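You operate a simulated robot arm through the tools that you are given. There is no shell and no other tool. Be economical: measure what you need, move in short steps, check, and stop when the job is done.

The job below is to be done with a simulated robot arm. You get a single attempt, and the scene is never put back.

JOB
Rinse the suds patch off the tub rim with the beaker of water.
Fine: soap dish on to the ledge beside the brown dial first, kept dry, back on the rim after; clear beaker back. Set down upright: clear beaker.

It is judged by the outcome, as a careful person would: the job done as asked, and still so three seconds after it is handed in. It fails if anything else is knocked over, pushed out of place, dropped, spilled or broken.

ROBOT AND FRAMES
A 6-joint arm with a two-finger parallel gripper, fixed in place. Base frame: the origin is at the foot of the arm, x ahead of it, y to its left, z up. Units: cm, degrees, N and s.
With the tool pointing down near the work surface it reaches from about 44 to 86 cm from the base axis. Its first joint turns from -115.0 to 115.0 degrees. Payload 4.2 kg.
The tool frame sits at the grasp point between the pads (the TCP): z along the fingers, y along the line on which they close. The tips reach 2.3 cm beyond it. The gripper opens to 9.4 cm. The fingers are 3.8 cm wide and 1 cm thick; the gripper's body (5.4 by 9.6 cm) begins 3.9 cm behind the TCP.
Orientation is told as [roll, pitch, yaw] about the base's x, y, z axes, in that order, counted from this pose: with the fingers straight down and closing along the base's y, the tool's x points along the base's -x, its y along +y and its z along -z.

CONTROLS
- The arm moves only by the tool jog_arm. Its argument "series" is a list of rows, each a list of 7 numbers: the shift along the tool's x, y, z in cm, then the turn, a rotation vector about the tool's x, y, z in degrees, then the opening, from 0 (shut) to 1 (fully open). In form: [[x, y, z, wx, wy, wz, grip], ...]. A call has 1 to 8 rows; each row shifts and turns the commanded pose from where the row before left it, along the tool's axes as they then stand. Each row takes 0.2 s and may step no farther than 5 cm and 8.6 degrees from the row before; otherwise, or with a gripper value out of range, the whole call is refused. A pose out of reach is approached as far as the arm can. The call stops where the force on the tool passes 40 N (or 10 N more than at its start, if that is more) or the arm is blocked; 0.2 s more then pass. Each finger travels about 10.8 cm/s and halts on what it meets, pressing with about 37 N; the grip force reading is that of the motor and also rises with nothing between the fingers. The clock runs only during rows and for 0.2 s after the last one: add rows that do not move to give the fingers time. It gives the time, the measured TCP pose, the force on the tool (base axes), the opening and the grip force at its end, in the units of the frame above (readings bear some noise), with the torque about the TCP (base axes, N m) and any sound that the robot's microphone picked up.
- Cameras (640 x 400 px; columns grow to the right, rows downward): "scene" is fixed at [22.35, -64.97, 107.33]; the picture's right is [0.83, -0.56, 0.00], its down [-0.19, -0.28, -0.94] and it looks along [0.53, 0.78, -0.33] (base axes); focal length 340 px, centre (320, 200). "wrist" rides on the gripper at [8.6, 1.6, -7.5] in the tool frame; the picture's right is [-0.18, 0.98, 0.00], its down [-0.58, -0.11, -0.81] and it looks along [-0.79, -0.15, 0.59] (tool axes); focal length 243 px, centre (320, 200). There is no depth. A picture from a camera that has moved, and an enlarged one, comes with that camera's place and axes in the base frame and with its lens.
- grab_frame(camera): a new picture of that camera. No time passes.
- move_column(by): slides the trunk up (or, below 0, down) by that many cm; the arm rides with it, the base frame stays. It gives what a move gives, with no picture.
- inspect(camera, box): a new picture of the part [left, top, right, bottom] of that camera's present view, enlarged. No time passes.
- sign_off(): hands the job in; it is judged then, once.

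Work in short steps. Places have to be worked out from the pictures, the camera data and where the tool is seen: move nearer, look again, correct. Check each grasp and each placing, and mend what went wrong. You have 120 turns and 68 pictures in all, those below and enlarged ones among them. Open the gripper and draw the arm clear of the work before you hand the job in, unless the task says otherwise; then end with one line.

The tools are called after "Emit:" as a command line: name --pt "numbers of a row" for each row, then --argument value for the rest, lists and objects as JSON in quotes. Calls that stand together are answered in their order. jog_arm: Moves the arm, as the interface text tells. Its arguments: {"type":"object","properties":{"series":{"type":"array","items":{"type":"array","items":{"type":"number"}}}},"required":["series"]} The other tools are called the same way: move_column (by) slides the trunk up or down; grab_frame (camera) takes a picture; inspect (camera, box) takes an enlarged picture of a part of a camera's view; sign_off () hands the job in.

At the start:

```text
t: 0.0
tool_pos: [55.98, 22.36, 79.95]
tool_rot: [0.0, 0.0, 0.0]
wrist_force: [-0.9, 0.0, 0.0]
ft_torque: [0.02, 0.02, 0.0]
finger_gap: 9.39
grasp_force: 0.0
trunk travel left (down, up): [-42.5, 56.5]
```

scene: 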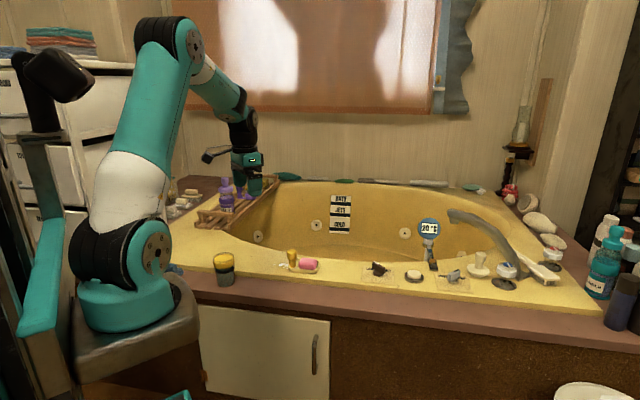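
wrist: 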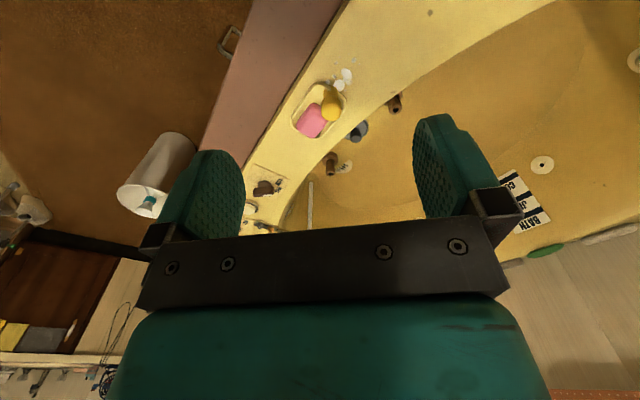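

The overview shows the tub with items along the near rim. I enlarge the rim to identify the suds, dish, beaker and brown dial.

Emit:
inspect --camera "scene" --box '[190, 230, 390, 310]'

Emit:
inspect --camera "scene" --box '[350, 200, 640, 330]'

Emit:
inspect --camera "scene" --box '[140, 140, 290, 240]'

```text
3.20 times, centred on (290, 270) of scene
camera zoom: at [22.35, -64.97, 107.33], right [0.83, -0.56, 0.0], down [-0.19, -0.28, -0.94], along [0.53, 0.78, -0.33], focal length 1086 px, centre (416, -24)
```

zoom: 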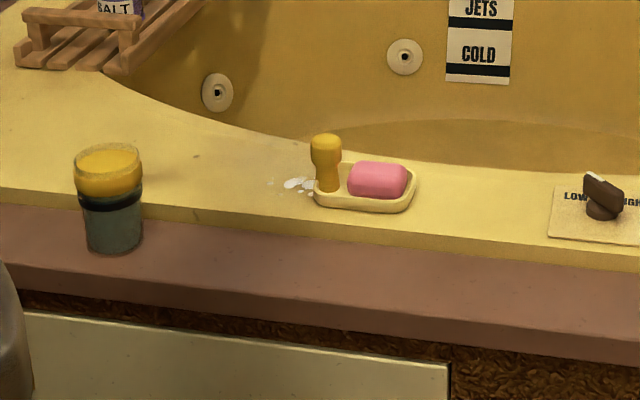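

```text
2.21 times, centred on (495, 265) of scene
camera zoom: at [22.35, -64.97, 107.33], right [0.83, -0.56, 0.0], down [-0.19, -0.28, -0.94], along [0.53, 0.78, -0.33], focal length 749 px, centre (-66, 57)
```

zoom: 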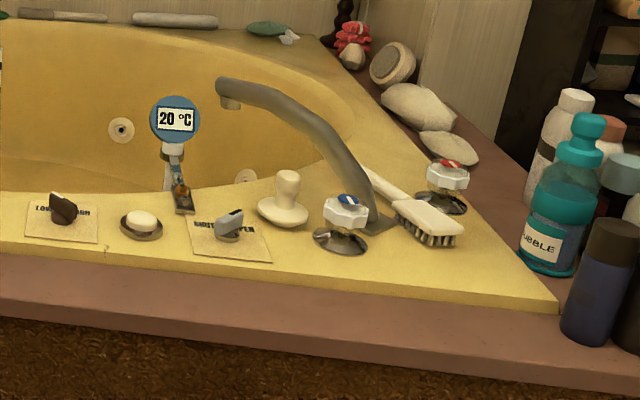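

```text
4.00 times, centred on (215, 190) of scene
camera zoom: at [22.35, -64.97, 107.33], right [0.83, -0.56, 0.0], down [-0.19, -0.28, -0.94], along [0.53, 0.78, -0.33], focal length 1358 px, centre (740, 240)
```

zoom: 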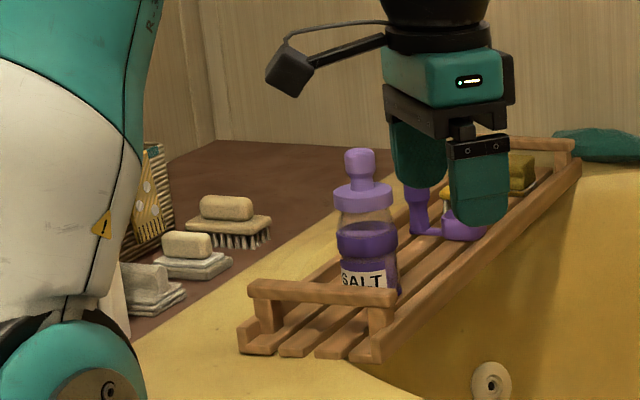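

Rough triangulation: rim at z≈48, dish near (73,19), suds patch beside/under it near (69,26), beaker on the ledge near (50,28), brown dial near (92,4). I move closer and turn the tool along the rim for a better look.

Emit:
jog_arm --pt "-3.2 0.8 3.5 0 0 0 1" --pt "-3.2 0.8 3.5 0 0 0 1" --pt "-3.2 0.8 3.5 0 0 0 1" --pt "0 0 0 0 0 7.6 1" --pt "0 0 0 0 0 7.6 1" --pt "0 0 0 0 0 7.6 1" --pt "0 0 0 0 0 7.6 1" --pt "0 0 0 0 0 7.6 1"

Emit:
grab_frame --camera "wrist"

Emit:
grab_frame --camera "scene"

```text
t: 1.8
tool_pos: [65.55, 24.8, 69.39]
tool_rot: [0.0, 0.0, -38.1]
wrist_force: [0.3, -0.8, 0.4]
ft_torque: [-0.05, -0.01, 0.02]
finger_gap: 9.4
grasp_force: 0.1
trunk travel left (down, up): [-42.5, 56.5]
```

```text
62 pictures are left
camera wrist: at [59.57, 31.46, 76.92], right [0.75, 0.66, 0.0], down [0.39, -0.44, 0.81], along [0.53, -0.61, -0.59], focal length 243 px, centre (320, 200)
```

wrist: 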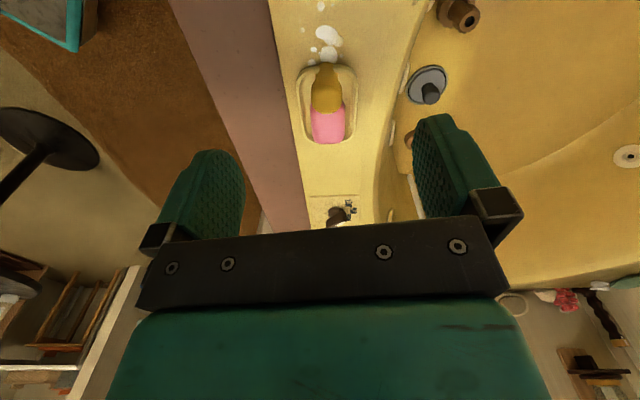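

```text
61 pictures are left
```

scene: 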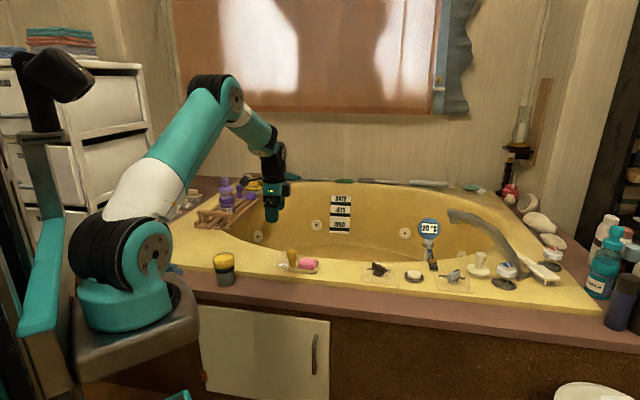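

The dish sits near (72.5,18.4), axis about -48°, about 7.6 wide; the yellow-handled item stands at its suds end, so I will grip a little toward the soap end. Moving to a hover and turning to match.

Emit:
jog_arm --pt "-3.77 -0.3 3.0 0 0 0 1" --pt "-3.77 -0.3 3.0 0 0 0 1" --pt "-3.77 -0.3 3.0 0 0 0 1" --pt "0 0 0 0 0 5 1" --pt "0 0 0 0 0 5 1"

Emit:
grab_frame --camera "wrist"

Emit:
inspect --camera "scene" --box '[190, 200, 390, 300]'

```text
t: 3.0
tool_pos: [74.2, 17.2, 60.37]
tool_rot: [0.1, 0.0, -48.1]
wrist_force: [0.5, 0.1, -0.8]
ft_torque: [0.01, 0.02, -0.01]
finger_gap: 9.4
grasp_force: 0.1
trunk travel left (down, up): [-42.5, 56.5]
```

```text
60 pictures are left
camera wrist: at [69.33, 24.61, 67.95], right [0.85, 0.52, 0.0], down [0.31, -0.51, 0.81], along [0.42, -0.69, -0.59], focal length 243 px, centre (320, 200)
```

wrist: 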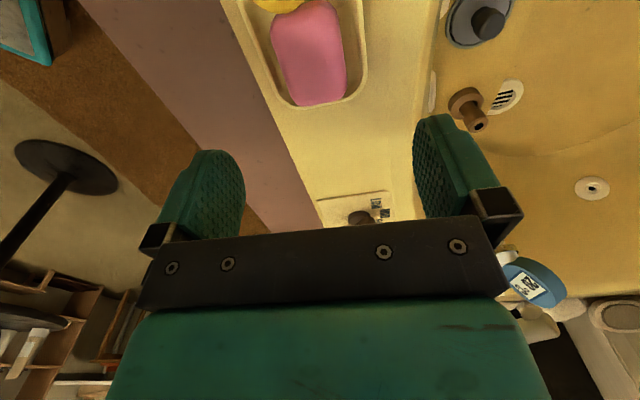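

```text
3.20 times, centred on (290, 250) of scene
camera zoom: at [22.35, -64.97, 107.33], right [0.83, -0.56, 0.0], down [-0.19, -0.28, -0.94], along [0.53, 0.78, -0.33], focal length 1086 px, centre (416, 40)
```

zoom: 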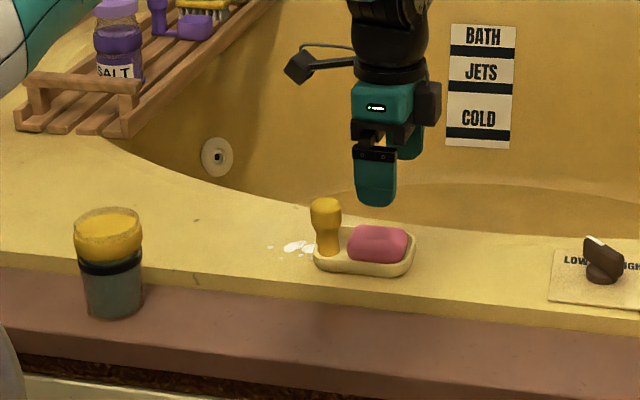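

The wrist view puts the dish axis at about -51° and its centre line about 0.75 cm toward the ledge from the tool. I correct and go down halfway.

Emit:
jog_arm --pt "0.8 -0.75 0 0 0 2.9 1" --pt "0 0 2.5 0 0 0 1" --pt "0 0 2.5 0 0 0 1"

Emit:
grab_frame --camera "wrist"

Emit:
inspect --camera "scene" --box '[260, 220, 360, 290]'

```text
t: 3.8
tool_pos: [72.9, 17.3, 55.31]
tool_rot: [0.0, 0.0, -51.0]
wrist_force: [0.2, -0.8, 0.1]
ft_torque: [0.02, 0.0, -0.01]
finger_gap: 9.4
grasp_force: 0.0
trunk travel left (down, up): [-42.5, 56.5]
```

```text
58 pictures are left
camera wrist: at [68.57, 24.97, 62.91], right [0.88, 0.48, 0.0], down [0.28, -0.52, 0.81], along [0.38, -0.71, -0.59], focal length 243 px, centre (320, 200)
```

wrist: 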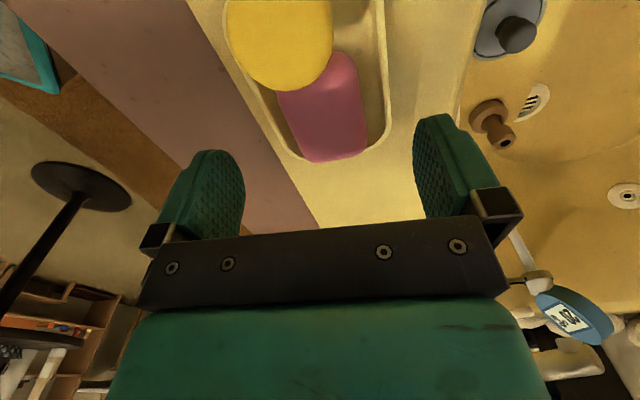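

```text
5.71 times, centred on (310, 255) of scene
camera zoom: at [22.35, -64.97, 107.33], right [0.83, -0.56, 0.0], down [-0.19, -0.28, -0.94], along [0.53, 0.78, -0.33], focal length 1940 px, centre (377, -114)
```

zoom: 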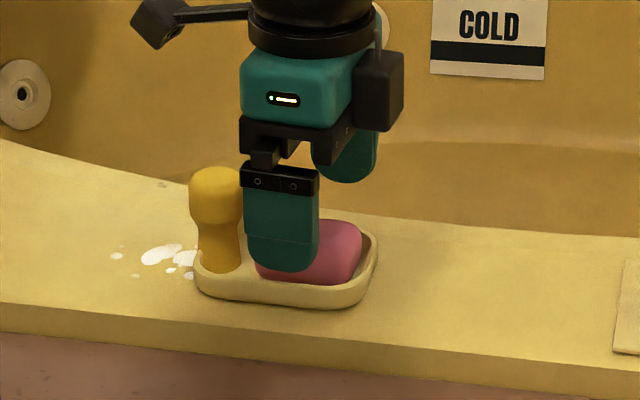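

The dish is centred between the fingers now; I shift 0.5 forward to clear the handle and descend, then close gently.

Emit:
jog_arm --pt "-0.5 0.1 1.5 0 0 0 1" --pt "0 0 1.5 0 0 0 1" --pt "0 0 1.0 0 0 0 1" --pt "0 0 0.4 0 0 0 1"

Emit:
inspect --camera "scene" --box '[260, 220, 360, 290]'

Emit:
grab_frame --camera "wrist"

```text
t: 4.8
tool_pos: [73.51, 17.1, 51.49]
tool_rot: [0.5, -0.2, -50.8]
wrist_force: [-6.7, -4.2, 33.4]
ft_torque: [1.35, -0.9, 0.07]
finger_gap: 9.05
grasp_force: 0.1
trunk travel left (down, up): [-42.5, 56.5]
```

```text
5.71 times, centred on (310, 255) of scene
camera zoom: at [22.35, -64.97, 107.33], right [0.83, -0.56, 0.0], down [-0.19, -0.28, -0.94], along [0.53, 0.78, -0.33], focal length 1940 px, centre (377, -114)
```

zoom: 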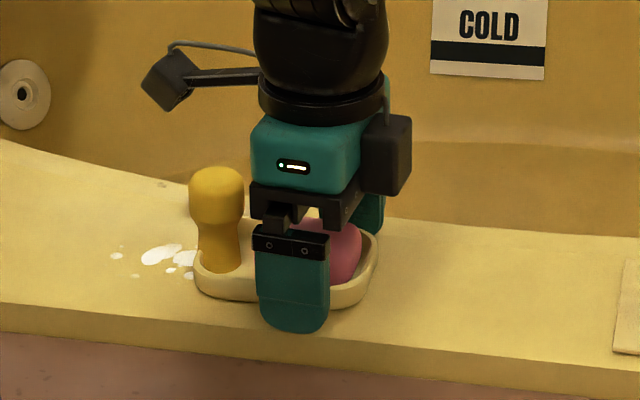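

```text
55 pictures are left
camera wrist: at [68.99, 24.78, 58.96], right [0.88, 0.48, 0.01], down [0.28, -0.52, 0.81], along [0.39, -0.71, -0.59], focal length 243 px, centre (320, 200)
```

wrist: 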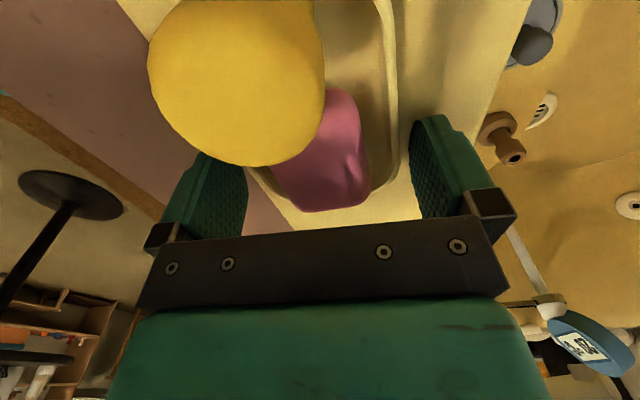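

The tub-side finger tip touched the rim at tip z≈49.2 (rim height). I back off 0.4 and close on the dish.

Emit:
jog_arm --pt "0 0 -0.45 0 0 0 1" --pt "0 0 0 0 0 0 1" --pt "0 0 0 0 0 0 0.85" --pt "0 0 0 0 0 0 0.78" --pt "0 0 0 0 0 0 0.7" --pt "0 0 0 0 0 0 0.6" --pt "0 0 0 0 0 0 0.6"

Emit:
inspect --camera "scene" --box '[260, 220, 360, 290]'

```text
t: 6.4
tool_pos: [73.22, 16.96, 51.36]
tool_rot: [0.0, 0.0, -50.8]
wrist_force: [1.7, 3.7, 12.5]
ft_torque: [0.41, -0.43, 0.09]
finger_gap: 6.93
grasp_force: 37.0
trunk travel left (down, up): [-42.5, 56.5]
```

```text
5.71 times, centred on (310, 255) of scene
camera zoom: at [22.35, -64.97, 107.33], right [0.83, -0.56, 0.0], down [-0.19, -0.28, -0.94], along [0.53, 0.78, -0.33], focal length 1940 px, centre (377, -114)
```

zoom: 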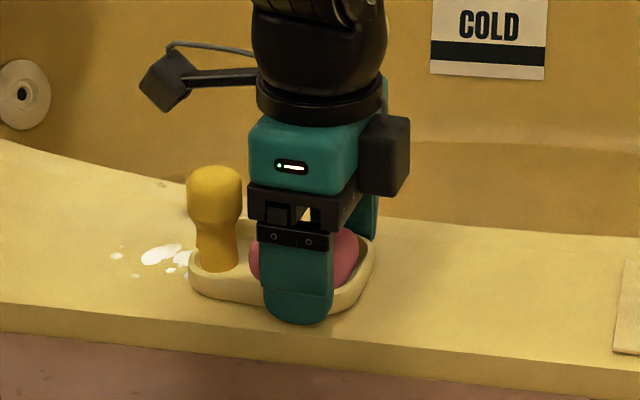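

Gripped (gap 6.9, 37 N). Lifting slowly.

Emit:
jog_arm --pt "0 0 -0.7 0 0 0 0.6" --pt "0 0 -1 0 0 0 0.6" --pt "0 0 -1.5 0 0 0 0.6" --pt "0 0 -2 0 0 0 0.6"

Emit:
inspect --camera "scene" --box '[260, 220, 360, 290]'

Emit:
grab_frame --camera "wrist"

```text
t: 7.4
tool_pos: [73.09, 16.84, 56.76]
tool_rot: [-0.1, 0.0, -50.9]
wrist_force: [0.7, -0.8, -1.5]
ft_torque: [0.02, 0.01, 0.02]
finger_gap: 6.94
grasp_force: 36.7
trunk travel left (down, up): [-42.5, 56.5]
```

```text
5.71 times, centred on (310, 255) of scene
camera zoom: at [22.35, -64.97, 107.33], right [0.83, -0.56, 0.0], down [-0.19, -0.28, -0.94], along [0.53, 0.78, -0.33], focal length 1940 px, centre (377, -114)
```

zoom: 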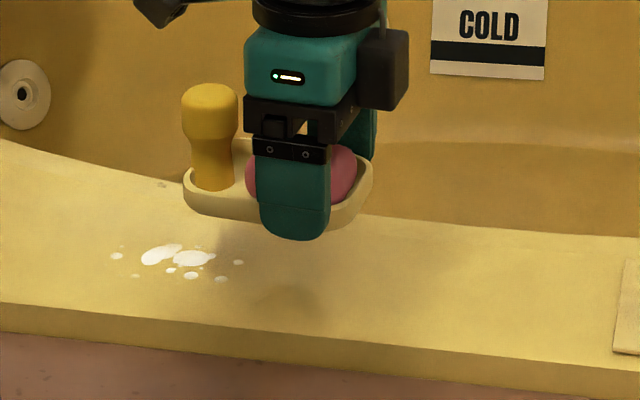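

```text
52 pictures are left
camera wrist: at [68.69, 24.69, 64.24], right [0.88, 0.48, 0.0], down [0.28, -0.52, 0.81], along [0.38, -0.71, -0.59], focal length 243 px, centre (320, 200)
```

wrist: 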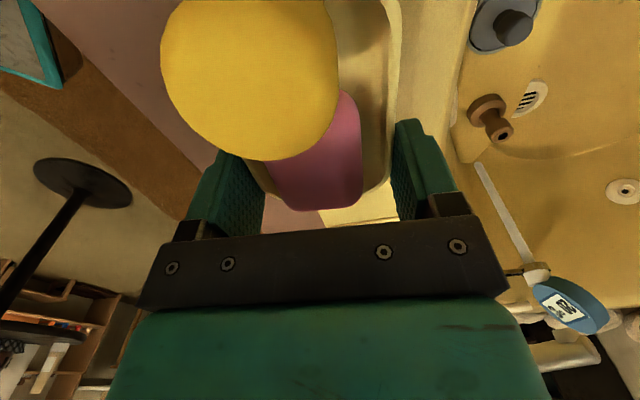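

Dish lifted level; the suds patch centre is about (69,24.3). I carry the dish along to above the ledge beside the brown dial.

Emit:
jog_arm --pt "-3.0 -0.95 -0.8 0 0 0 0.6" --pt "-3.0 -0.95 -0.8 0 0 0 0.6" --pt "-3.0 -0.95 -0.8 0 0 0 0.6" --pt "-3.0 -0.95 0 0 0 0 0.6" --pt "-3.0 -0.95 0 0 0 0 0.6" --pt "-3.0 -0.95 0 0 0 0 0.6" --pt "-3.0 -0.95 0 0 0 0 0.6" --pt "-3.0 -0.95 0 0 0 0 0.6"

Emit:
grab_frame --camera "wrist"

Emit:
inspect --camera "scene" --box '[280, 210, 440, 320]'

```text
t: 9.2
tool_pos: [82.6, -6.35, 59.02]
tool_rot: [-0.1, 0.0, -50.9]
wrist_force: [-0.2, -0.5, -1.9]
ft_torque: [-0.04, -0.04, -0.02]
finger_gap: 6.91
grasp_force: 36.7
trunk travel left (down, up): [-42.5, 56.5]
```

```text
51 pictures are left
camera wrist: at [78.26, 1.27, 66.57], right [0.88, 0.48, 0.0], down [0.28, -0.52, 0.81], along [0.39, -0.71, -0.59], focal length 243 px, centre (320, 200)
```

wrist: 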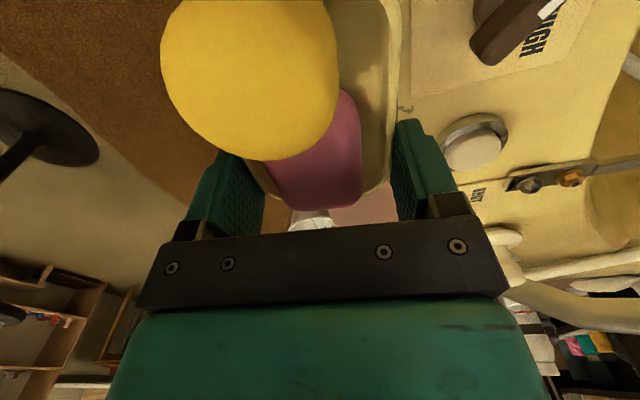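

```text
3.64 times, centred on (360, 265) of scene
camera zoom: at [22.35, -64.97, 107.33], right [0.83, -0.56, 0.0], down [-0.19, -0.28, -0.94], along [0.53, 0.78, -0.33], focal length 1234 px, centre (174, -36)
```

zoom: 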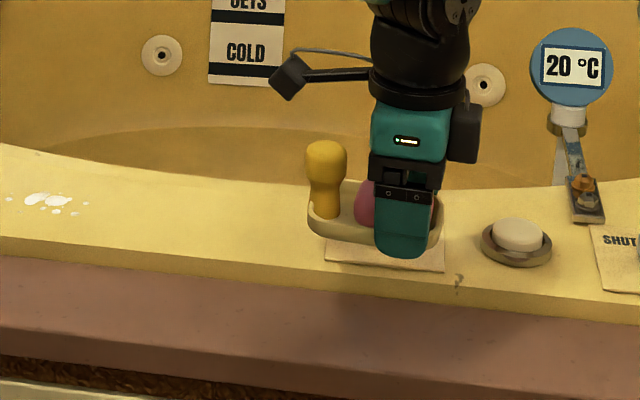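

I need the ledge's exact edges here; enlarging that strip.

Emit:
inspect --camera "scene" --box '[320, 260, 430, 329]'

```text
5.80 times, centred on (375, 294) of scene
camera zoom: at [22.35, -64.97, 107.33], right [0.83, -0.56, 0.0], down [-0.19, -0.28, -0.94], along [0.53, 0.78, -0.33], focal length 1968 px, centre (1, -348)
```

zoom: 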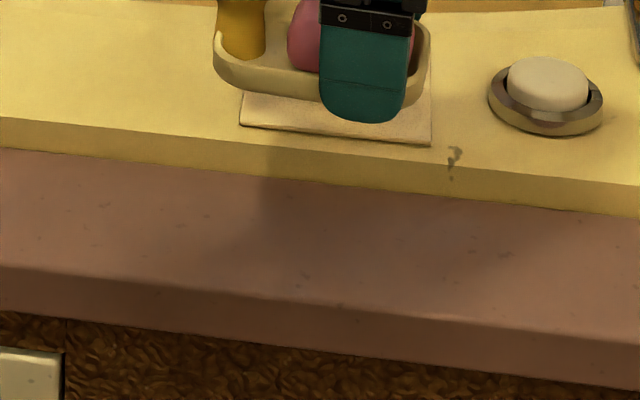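

Ledge works out at z≈47.2, spanning perpendicular coordinate 55.7–65.6; the dish is at 60.2, almost central, level with the dial. I lower it with a 0.2 cm shift outward.

Emit:
jog_arm --pt "0 -0.2 3 0 0 0 0.6" --pt "0 0 3 0 0 0 0.6" --pt "0 0 2 0 0 0 0.6"

Emit:
inspect --camera "scene" --box '[320, 230, 440, 305]'

```text
t: 10.0
tool_pos: [82.34, -6.53, 50.9]
tool_rot: [0.0, 0.0, -50.9]
wrist_force: [0.1, -0.1, -1.6]
ft_torque: [-0.04, -0.04, -0.01]
finger_gap: 6.95
grasp_force: 36.9
trunk travel left (down, up): [-42.5, 56.5]
```

```text
5.33 times, centred on (380, 268) of scene
camera zoom: at [22.35, -64.97, 107.33], right [0.83, -0.56, 0.0], down [-0.19, -0.28, -0.94], along [0.53, 0.78, -0.33], focal length 1810 px, centre (0, -160)
```

zoom: 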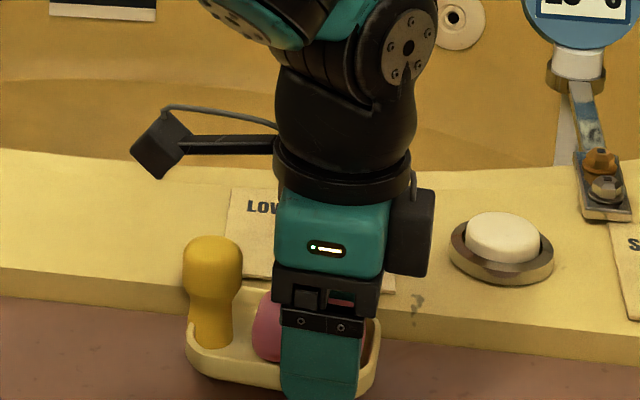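

Hovering about 1.5 cm above the ledge; lowering slowly until contact.

Emit:
jog_arm --pt "0 0 0.7 0 0 0 0.6" --pt "0 0 0.4 0 0 0 0.6" --pt "0 0 0.3 0 0 0 0.6"

Emit:
inspect --camera "scene" --box '[320, 250, 440, 325]'

```text
t: 10.8
tool_pos: [82.3, -6.62, 49.63]
tool_rot: [0.0, 0.1, -50.9]
wrist_force: [-0.3, 0.3, -1.4]
ft_torque: [0.0, -0.01, 0.02]
finger_gap: 6.94
grasp_force: 36.9
trunk travel left (down, up): [-42.5, 56.5]
```

```text
5.33 times, centred on (380, 288) of scene
camera zoom: at [22.35, -64.97, 107.33], right [0.83, -0.56, 0.0], down [-0.19, -0.28, -0.94], along [0.53, 0.78, -0.33], focal length 1810 px, centre (0, -267)
```

zoom: 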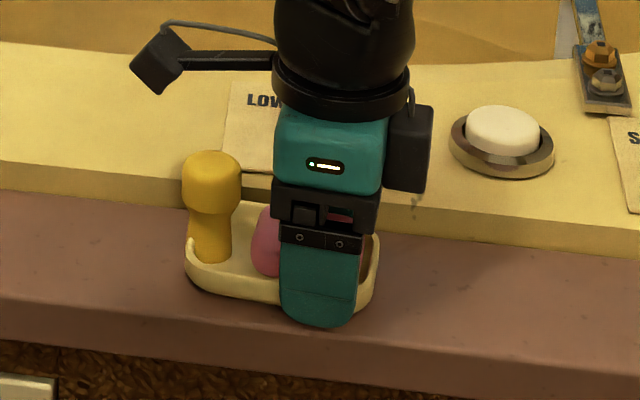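

Very close to the surface, still no contact force; a few finer steps.

Emit:
jog_arm --pt "0 0 0.2 0 0 0 0.6" --pt "0 0 0.15 0 0 0 0.6" --pt "0 0 0.15 0 0 0 0.6"

```text
t: 11.6
tool_pos: [82.33, -6.59, 49.23]
tool_rot: [0.1, 0.0, -50.9]
wrist_force: [-7.4, 1.4, 20.9]
ft_torque: [0.14, 0.73, -0.01]
finger_gap: 6.94
grasp_force: 37.1
trunk travel left (down, up): [-42.5, 56.5]
```

Contact at 49.23. Releasing with a limited opening (rim lip is close), then lifting.

Emit:
jog_arm --pt "0 0 -0.15 0 0 0 0.74" --pt "0 0 0 0 0 0 0.78" --pt "0 0 0 0 0 0 0.81" --pt "0 0 0 0 0 0 0.81"

Emit:
inspect --camera "scene" --box '[320, 250, 440, 325]'

Emit:
grab_frame --camera "wrist"

```text
t: 12.6
tool_pos: [82.31, -6.65, 49.35]
tool_rot: [0.0, 0.0, -50.9]
wrist_force: [7.9, 5.1, 10.5]
ft_torque: [0.01, 0.29, -0.1]
finger_gap: 7.19
grasp_force: 0.1
trunk travel left (down, up): [-42.5, 56.5]
```

```text
5.33 times, centred on (380, 288) of scene
camera zoom: at [22.35, -64.97, 107.33], right [0.83, -0.56, 0.0], down [-0.19, -0.28, -0.94], along [0.53, 0.78, -0.33], focal length 1810 px, centre (0, -267)
```

zoom: 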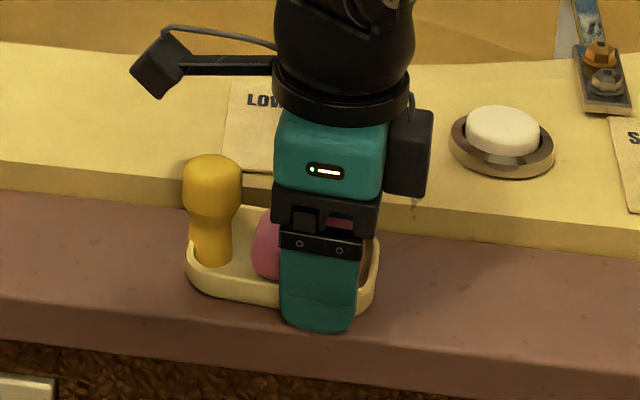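

```text
45 pictures are left
camera wrist: at [77.98, 1.17, 56.85], right [0.88, 0.48, 0.0], down [0.28, -0.52, 0.81], along [0.39, -0.71, -0.59], focal length 243 px, centre (320, 200)
```

wrist: 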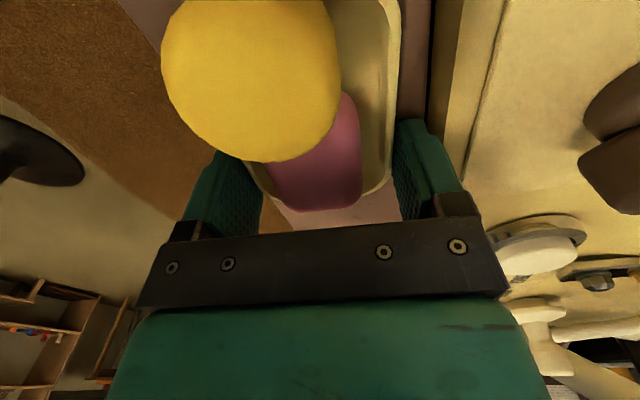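

Gap is only 7.2 and a small side force remains; I give it more time and lift slightly.

Emit:
jog_arm --pt "0 0 -0.1 0 0 0 0.82" --pt "0 0 0 0 0 0 0.82"

```text
t: 13.2
tool_pos: [82.22, -6.54, 49.33]
tool_rot: [-0.2, 0.1, -50.9]
wrist_force: [-1.5, -0.4, 4.0]
ft_torque: [0.06, -0.18, 0.04]
finger_gap: 7.66
grasp_force: 0.1
trunk travel left (down, up): [-42.5, 56.5]
```

Fingers are free at 7.66. Lifting straight up.

Emit:
jog_arm --pt "0 0 -0.5 0 0 0 0.82" --pt "0 0 -1 0 0 0 0.82" --pt "0 0 -1.5 0 0 0 0.85" --pt "0 0 -2 0 0 0 0.85"

Emit:
inspect --camera "scene" --box '[320, 240, 440, 315]'

```text
t: 14.2
tool_pos: [82.19, -6.63, 54.29]
tool_rot: [0.0, 0.1, -50.9]
wrist_force: [-0.6, 0.2, 0.3]
ft_torque: [0.0, -0.01, 0.0]
finger_gap: 8.01
grasp_force: 0.2
trunk travel left (down, up): [-42.5, 56.5]
```

```text
5.33 times, centred on (380, 278) of scene
camera zoom: at [22.35, -64.97, 107.33], right [0.83, -0.56, 0.0], down [-0.19, -0.28, -0.94], along [0.53, 0.78, -0.33], focal length 1810 px, centre (0, -213)
```

zoom: 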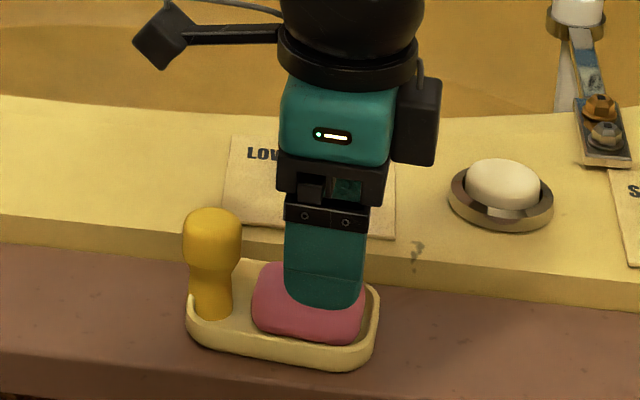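

The dish stands cleanly on the ledge beside the dial. Now I rise and travel back toward the beaker side at safe height.

Emit:
jog_arm --pt "0 0 -4.5 0 0 0 1" --pt "3 0 -3.5 0 0 0 1" --pt "4 0 -2.5 0 0 0 1" --pt "4 0 -2.5 0 0 0 1" --pt "4.5 0 -2 0 0 0 1" --pt "4.5 0 -2 0 0 0 1" --pt "4.5 0 -2 0 0 0 1" --pt "4.5 0 -2 0 0 0 1"

Emit:
jog_arm --pt "0 0 0 0 0 8.5 1" --pt "0 0 0 0 0 8.5 1" --pt "0 0 0 0 0 8.5 1" --pt "0 0 0 0 0 8.5 1" --pt "0 0 0 0 0 8.5 1" --pt "0 0 0 0 0 8.5 1" --pt "0 0 0 0 0 8.5 1" --pt "0 0 0 0 0 8.5 1"

Emit:
grab_frame --camera "scene"

```text
t: 16.0
tool_pos: [63.92, 16.06, 75.39]
tool_rot: [0.1, 0.0, -51.0]
wrist_force: [0.3, 0.3, 0.0]
ft_torque: [0.01, 0.03, 0.0]
finger_gap: 9.42
grasp_force: 0.0
trunk travel left (down, up): [-42.5, 56.5]
```

```text
t: 17.8
tool_pos: [63.91, 15.92, 75.55]
tool_rot: [0.1, 0.1, -119.1]
wrist_force: [0.1, 1.3, 0.2]
ft_torque: [0.0, -0.01, 0.04]
finger_gap: 9.38
grasp_force: 0.0
trunk travel left (down, up): [-42.5, 56.5]
```

```text
43 pictures are left
```

scene: 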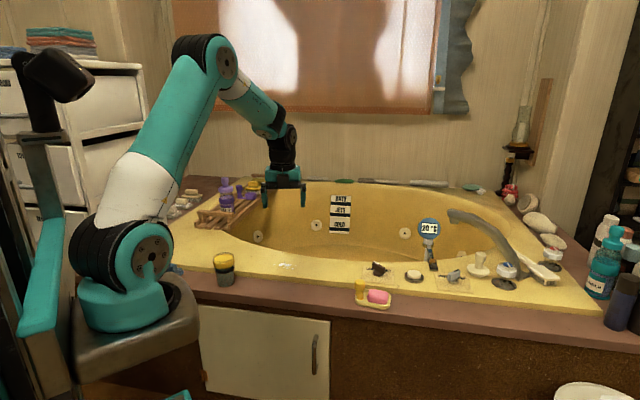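

Turning is fine. I finish the yaw to -141° and begin tipping the tool to horizontal, camera on top.

Emit:
jog_arm --pt "0 0 0 0 0 7.3 1" --pt "0 0 0 0 0 7.3 1" --pt "0 0 0 0 0 7.3 1" --pt "0 0 0 0 8.5 0 1" --pt "0 0 0 0 8.5 0 1" --pt "0 0 0 0 8.5 0 1" --pt "0 0 0 0 8.5 0 1" --pt "0 0 0 0 8.5 0 1"

Emit:
grab_frame --camera "wrist"

Emit:
grab_frame --camera "scene"

```text
t: 19.6
tool_pos: [64.25, 15.55, 75.44]
tool_rot: [0.0, 42.5, -140.8]
wrist_force: [0.0, -0.6, 0.0]
ft_torque: [-0.03, 0.01, -0.02]
finger_gap: 9.41
grasp_force: 0.0
out of reach, approached as far as the arm can: row 4
trunk travel left (down, up): [-42.5, 56.5]
```

```text
42 pictures are left
camera wrist: at [66.17, 15.1, 86.79], right [0.52, -0.85, -0.12], down [-0.82, -0.53, 0.2], along [-0.24, 0.0, -0.97], focal length 243 px, centre (320, 200)
```

wrist: 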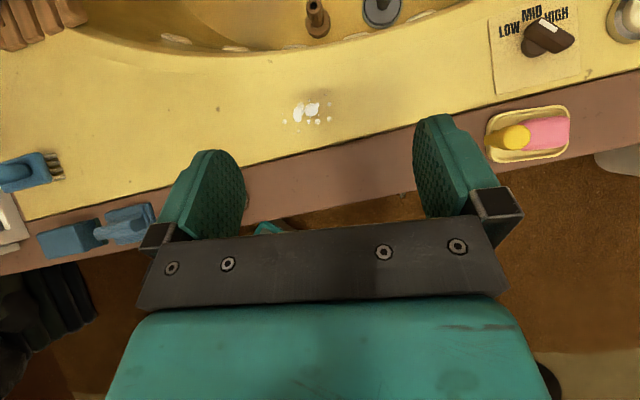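

```text
41 pictures are left
```

scene: 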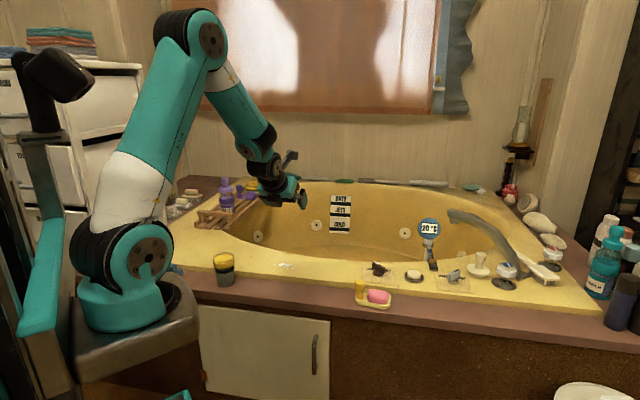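

The half-tipped view shows suds near (67.5,23.7) and a clear ledge. I tip further to about 80° and check reach.

Emit:
jog_arm --pt "0 0 0 0 7.5 0 1" --pt "0 0 0 0 7.5 0 1" --pt "0 0 0 0 7.5 0 1" --pt "0 0 0 0 7.5 0 1" --pt "0 0 0 0 7.5 0 1"

```text
t: 20.8
tool_pos: [64.28, 15.38, 75.26]
tool_rot: [0.0, 79.9, -141.0]
wrist_force: [0.6, 0.2, 0.2]
ft_torque: [-0.02, -0.03, -0.03]
finger_gap: 9.38
grasp_force: 0.1
trunk travel left (down, up): [-42.5, 56.5]
```

Reached. Moving to a spot above and slightly behind the beaker to look at it.

Emit:
jog_arm --pt "-1.75 -3.3 -0.97 0 0 0 1" --pt "-1.75 -3.3 -0.97 0 0 0 1" --pt "-1.75 -3.3 -0.97 0 0 0 1" --pt "-1.75 -3.3 -0.97 0 0 0 1" --pt "-1.75 -3.3 -0.97 0 0 0 1" --pt "-1.75 -3.3 -0.97 0 0 0 1"

Emit:
grab_frame --camera "wrist"

Emit:
inspect --camera "scene" --box '[170, 190, 290, 300]'

```text
t: 22.2
tool_pos: [46.59, 26.34, 66.54]
tool_rot: [0.4, 80.0, -140.5]
wrist_force: [0.3, -0.4, -1.1]
ft_torque: [-0.02, -0.02, 0.0]
finger_gap: 9.41
grasp_force: 0.0
out of reach, approached as far as the arm can: row 1, 2
trunk travel left (down, up): [-42.5, 56.5]
```

```text
40 pictures are left
camera wrist: at [42.86, 21.43, 76.33], right [0.6, -0.78, -0.18], down [-0.76, -0.48, -0.43], along [0.25, 0.4, -0.88], focal length 243 px, centre (320, 200)
```

wrist: 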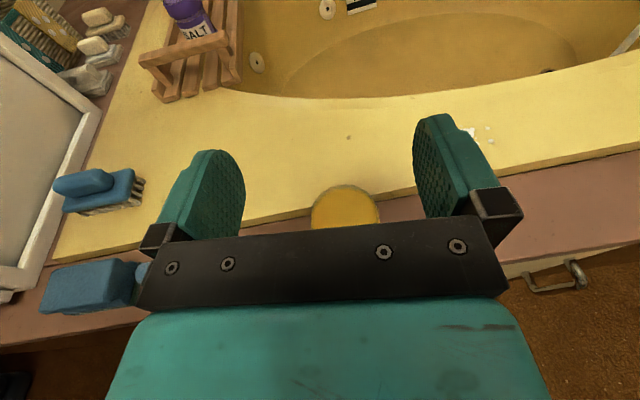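

```text
3.64 times, centred on (230, 245) of scene
camera zoom: at [22.35, -64.97, 107.33], right [0.83, -0.56, 0.0], down [-0.19, -0.28, -0.94], along [0.53, 0.78, -0.33], focal length 1234 px, centre (647, 36)
```

zoom: 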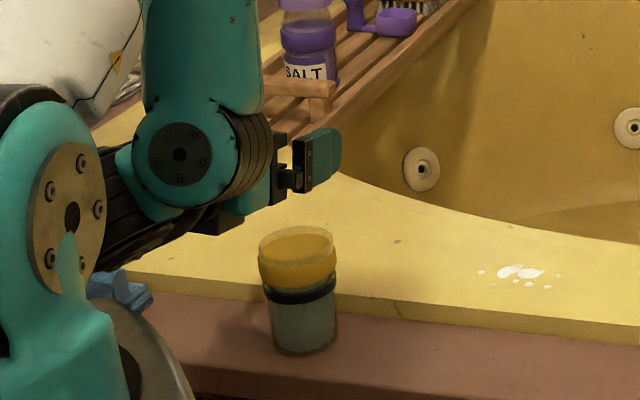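

The "beaker" has an odd yellow top from above; I enlarge it to make sure it is an open clear beaker.

Emit:
inspect --camera "wrist" --box '[290, 165, 410, 240]'

Emit:
inspect --camera "scene" --box '[205, 243, 245, 293]'

Emit:
inspect --camera "scene" --box '[500, 100, 640, 400]'

```text
5.33 times, centred on (350, 202) of wrist
camera zoom: at [42.86, 21.43, 76.33], right [0.6, -0.78, -0.18], down [-0.76, -0.48, -0.43], along [0.25, 0.4, -0.88], focal length 1294 px, centre (160, 187)
```

zoom: 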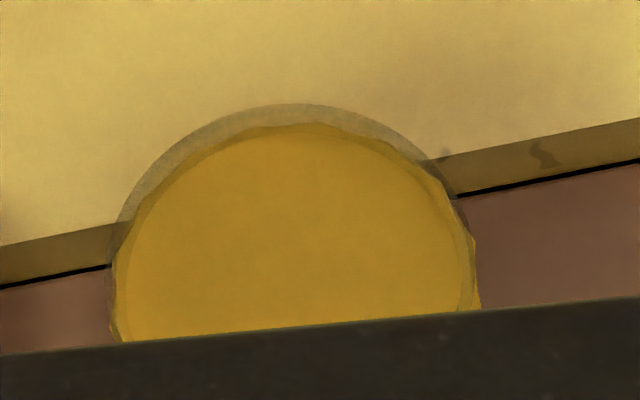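

```text
8.00 times, centred on (225, 268) of scene
camera zoom: at [22.35, -64.97, 107.33], right [0.83, -0.56, 0.0], down [-0.19, -0.28, -0.94], along [0.53, 0.78, -0.33], focal length 2716 px, centre (1080, -344)
```

zoom: 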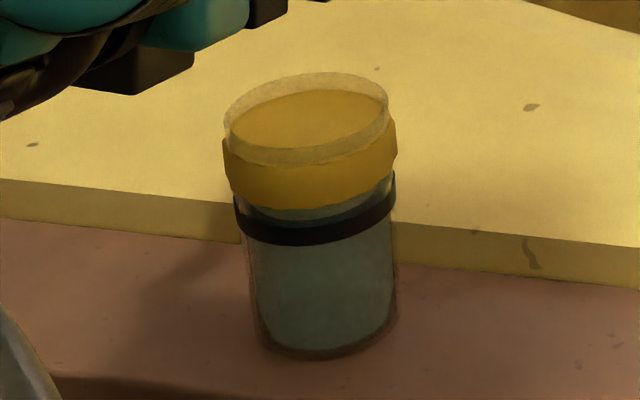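

```text
1.33 times, centred on (570, 250) of scene
camera zoom: at [22.35, -64.97, 107.33], right [0.83, -0.56, 0.0], down [-0.19, -0.28, -0.94], along [0.53, 0.78, -0.33], focal length 453 px, centre (-13, 133)
```

zoom: 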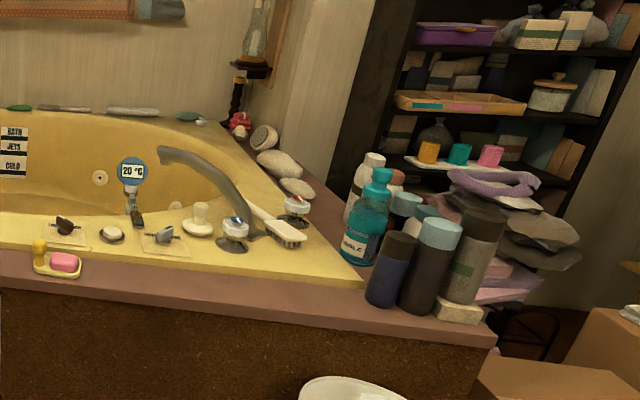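

It is an open clear beaker, quite full, at about (49,27.3), z 47–57, ~6 cm wide. I move down above it, aligned, for a check before straddling.

Emit:
jog_arm --pt "-2.0 0.4 0.9 0 0 0 1" --pt "-2.0 0.4 0.9 0 0 0 1" --pt "-2.0 0 0.8 0 0 0 1"

Emit:
grab_frame --camera "wrist"

Emit:
inspect --camera "scene" --box '[180, 220, 280, 300]'

```text
t: 23.0
tool_pos: [48.26, 26.93, 60.29]
tool_rot: [0.0, 80.1, -140.7]
wrist_force: [0.1, 0.0, 0.5]
ft_torque: [-0.01, -0.03, 0.0]
finger_gap: 9.41
grasp_force: 0.1
trunk travel left (down, up): [-42.5, 56.5]
```

```text
35 pictures are left
camera wrist: at [44.66, 21.88, 70.09], right [0.6, -0.78, -0.18], down [-0.76, -0.48, -0.43], along [0.25, 0.4, -0.88], focal length 243 px, centre (320, 200)
```

wrist: 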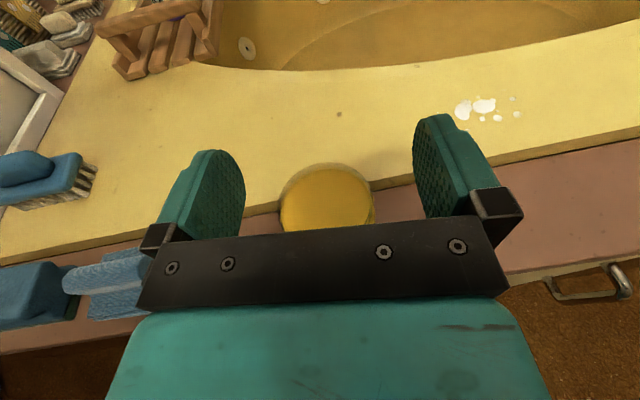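

```text
5.00 times, centred on (230, 260) of scene
camera zoom: at [22.35, -64.97, 107.33], right [0.83, -0.56, 0.0], down [-0.19, -0.28, -0.94], along [0.53, 0.78, -0.33], focal length 1697 px, centre (770, -100)
```

zoom: 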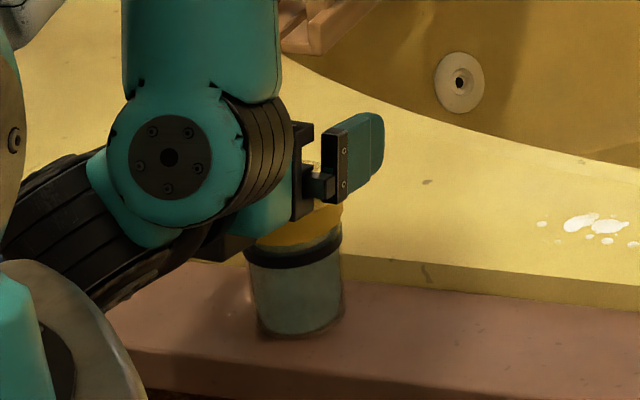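

Alignment is within 0.3 cm laterally with room behind. Descending vertically to straddle the beaker.

Emit:
jog_arm --pt "-1.92 -0.2 0.25 0 0 0 1" --pt "-1.92 0 0.3 0 0 0 1" --pt "-1.92 0 0.34 0 0 0 1" --pt "-1.92 0 0.34 0 0 0 1"

Emit:
grab_frame --camera "wrist"

Emit:
grab_frame --camera "scene"

```text
t: 24.0
tool_pos: [48.07, 27.1, 52.36]
tool_rot: [-0.1, 80.1, -140.8]
wrist_force: [-0.2, 0.7, 0.1]
ft_torque: [0.03, -0.01, 0.01]
finger_gap: 9.39
grasp_force: 0.1
trunk travel left (down, up): [-42.5, 56.5]
```

```text
33 pictures are left
camera wrist: at [44.37, 22.18, 62.31], right [0.6, -0.78, -0.18], down [-0.76, -0.48, -0.43], along [0.25, 0.4, -0.88], focal length 243 px, centre (320, 200)
```

wrist: 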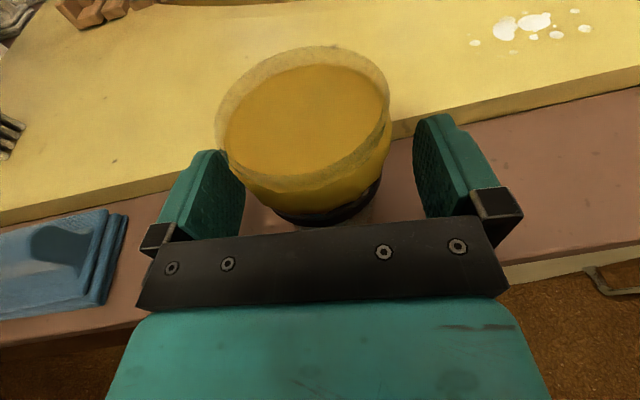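

```text
32 pictures are left
```

scene: 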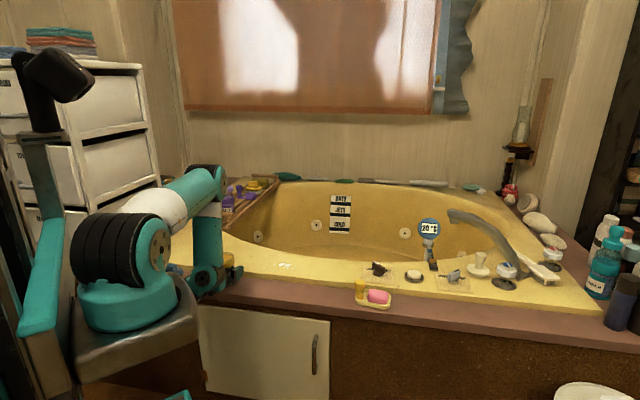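

Beaker centred laterally; I move 0.6 forward and close gently in small increments.

Emit:
jog_arm --pt "0.1 0 0.6 0 0 0 1" --pt "0 0 0 0 0 0 0.85" --pt "0 0 0 0 0 0 0.75" --pt "0 0 0 0 0 0 0.68" --pt "0 0 0 0 0 0 0.63" --pt "0 0 0 0 0 0 0.58" --pt "0 0 0 0 0 0 0.55" --pt "0 0 0 0 0 0 0.55"

Emit:
grab_frame --camera "wrist"

```text
t: 25.8
tool_pos: [48.56, 27.45, 52.48]
tool_rot: [0.0, 80.0, -140.8]
wrist_force: [0.3, 0.5, 1.2]
ft_torque: [-0.03, -0.02, -0.02]
finger_gap: 5.82
grasp_force: 37.6
trunk travel left (down, up): [-42.5, 56.5]
```

```text
31 pictures are left
camera wrist: at [44.88, 22.52, 62.35], right [0.6, -0.78, -0.18], down [-0.76, -0.48, -0.43], along [0.25, 0.4, -0.88], focal length 243 px, centre (320, 200)
```

wrist: 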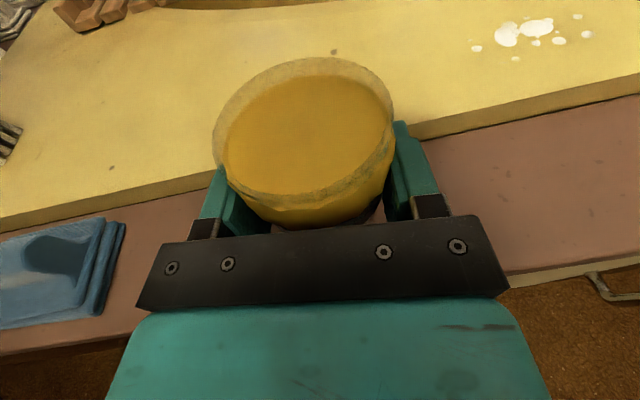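

Firm grip (5.82 cm). Lifting slowly and vertically to avoid slosh.

Emit:
jog_arm --pt "0.3 0 -0.05 0 0 0 0.55" --pt "0.6 0 -0.1 0 0 0 0.55" --pt "0.9 0 -0.16 0 0 0 0.55" --pt "1.0 0 -0.17 0 0 0 0.55" --pt "1.0 0 -0.17 0 0 0 0.55" --pt "1.0 0 -0.17 0 0 0 0.55" --pt "0.7 0 -0.12 0 0 0 0.55" --pt "0.4 0 -0.07 0 0 0 0.55"

Emit:
inspect --camera "scene" --box '[180, 220, 280, 300]'

```text
t: 27.6
tool_pos: [48.51, 27.54, 58.43]
tool_rot: [0.1, 80.1, -140.7]
wrist_force: [-0.9, -0.1, -1.3]
ft_torque: [0.0, -0.03, -0.01]
finger_gap: 5.77
grasp_force: 37.4
trunk travel left (down, up): [-42.5, 56.5]
```

```text
5.00 times, centred on (230, 260) of scene
camera zoom: at [22.35, -64.97, 107.33], right [0.83, -0.56, 0.0], down [-0.19, -0.28, -0.94], along [0.53, 0.78, -0.33], focal length 1697 px, centre (770, -100)
```

zoom: 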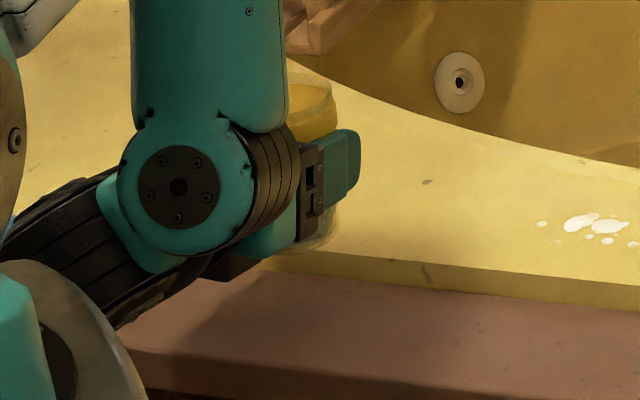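

Beaker is up and upright. Carrying it gently with ramped speed to the tub rim beside the suds (pour will be away from the dish side).

Emit:
jog_arm --pt "0.04 0.43 0.26 0 0 0 0.55" --pt "0.08 0.86 0.53 0 0 0 0.55" --pt "0.13 1.43 0.88 0 0 0 0.55" --pt "0.13 1.43 0.88 0 0 0 0.55" --pt "0.13 1.43 0.88 0 0 0 0.55" --pt "0.13 1.43 0.88 0 0 0 0.55" --pt "0.13 1.43 0.88 0 0 0 0.55" --pt "0.08 0.86 0.53 0 0 0 0.55"

Emit:
jog_arm --pt "0.08 0.86 0.53 0 0 0 0.55" --pt "0.13 1.43 0.88 0 0 0 0.55" --pt "0.13 1.43 0.88 0 0 0 0.55" --pt "0.13 1.43 0.88 0 0 0 0.55" --pt "0.13 1.43 0.88 0 0 0 0.55" --pt "0.13 1.43 0.88 0 0 0 0.55" --pt "0.08 0.86 0.53 0 0 0 0.55" --pt "0.04 0.43 0.26 0 0 0 0.55"

Emit:
grab_frame --camera "wrist"

Emit:
inspect --camera "scene" --box '[220, 200, 380, 300]'

```text
t: 29.4
tool_pos: [59.21, 23.79, 58.21]
tool_rot: [-0.2, 80.0, -141.1]
wrist_force: [0.2, -0.7, -2.3]
ft_torque: [-0.01, 0.0, 0.03]
finger_gap: 5.77
grasp_force: 37.1
trunk travel left (down, up): [-42.5, 56.5]
```

```text
t: 31.2
tool_pos: [66.62, 24.28, 57.56]
tool_rot: [0.1, 79.0, -141.1]
wrist_force: [-0.6, -0.2, -2.1]
ft_torque: [-0.01, 0.04, 0.01]
finger_gap: 5.76
grasp_force: 36.9
out of reach, approached as far as the arm can: row 3, 4, 5, 6, 7, 8
trunk travel left (down, up): [-42.5, 56.5]
```

```text
29 pictures are left
camera wrist: at [62.93, 19.48, 67.61], right [0.59, -0.79, -0.18], down [-0.77, -0.48, -0.42], along [0.24, 0.39, -0.89], focal length 243 px, centre (320, 200)
```

wrist: 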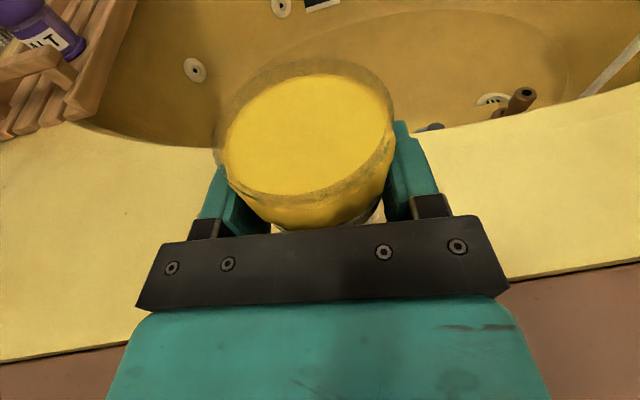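

```text
4.00 times, centred on (300, 250) of scene
camera zoom: at [22.35, -64.97, 107.33], right [0.83, -0.56, 0.0], down [-0.19, -0.28, -0.94], along [0.53, 0.78, -0.33], focal length 1358 px, centre (400, 0)
```

zoom: 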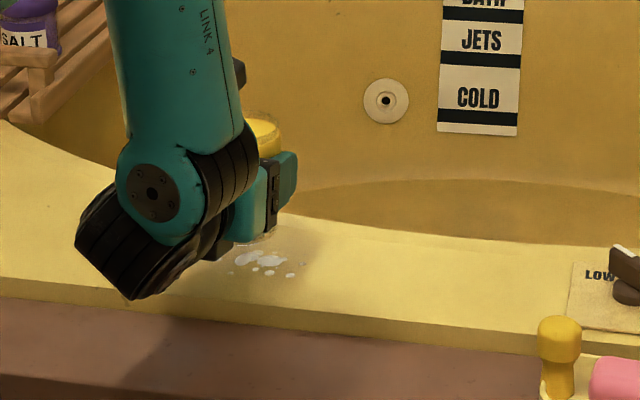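

The arm stopped short at (66.6,24.3): a joint limit with this azimuth. I test with a small back step to learn whether the commanded pose was clipped.

Emit:
jog_arm --pt "0 -0.5 0 0 0 0 0.55" --pt "0 -0.5 0 0 0 0 0.55"

```text
t: 31.8
tool_pos: [65.92, 24.99, 57.63]
tool_rot: [-0.1, 80.0, -140.8]
wrist_force: [-0.1, 0.2, -2.1]
ft_torque: [0.0, 0.0, 0.02]
finger_gap: 5.75
grasp_force: 37.0
trunk travel left (down, up): [-42.5, 56.5]
```

The command is clipped, so no jump risk. I turn the tool about the vertical by -20° (keeping the beaker upright) to relieve the limit.

Emit:
jog_arm --pt "0 0 0 -1.2 0 0.2 0.55" --pt "0 0 0 -2.46 0 0.43 0.55" --pt "0 0 0 -2.95 0 0.52 0.55" --pt "0 0 0 -2.95 0 0.52 0.55" --pt "0 0 0 -2.95 0 0.52 0.55" --pt "0 0 0 -2.95 0 0.52 0.55" --pt "0 0 0 -2.46 0 0.43 0.55" --pt "0 0 0 -1.2 0 0.2 0.55"

```text
t: 33.6
tool_pos: [65.83, 25.04, 57.66]
tool_rot: [0.1, 80.0, -140.7]
wrist_force: [0.1, 0.1, -2.2]
ft_torque: [0.01, -0.03, 0.05]
finger_gap: 5.79
grasp_force: 37.1
out of reach, approached as far as the arm can: row 2, 3, 4, 5, 6, 8
trunk travel left (down, up): [-42.5, 56.5]
```

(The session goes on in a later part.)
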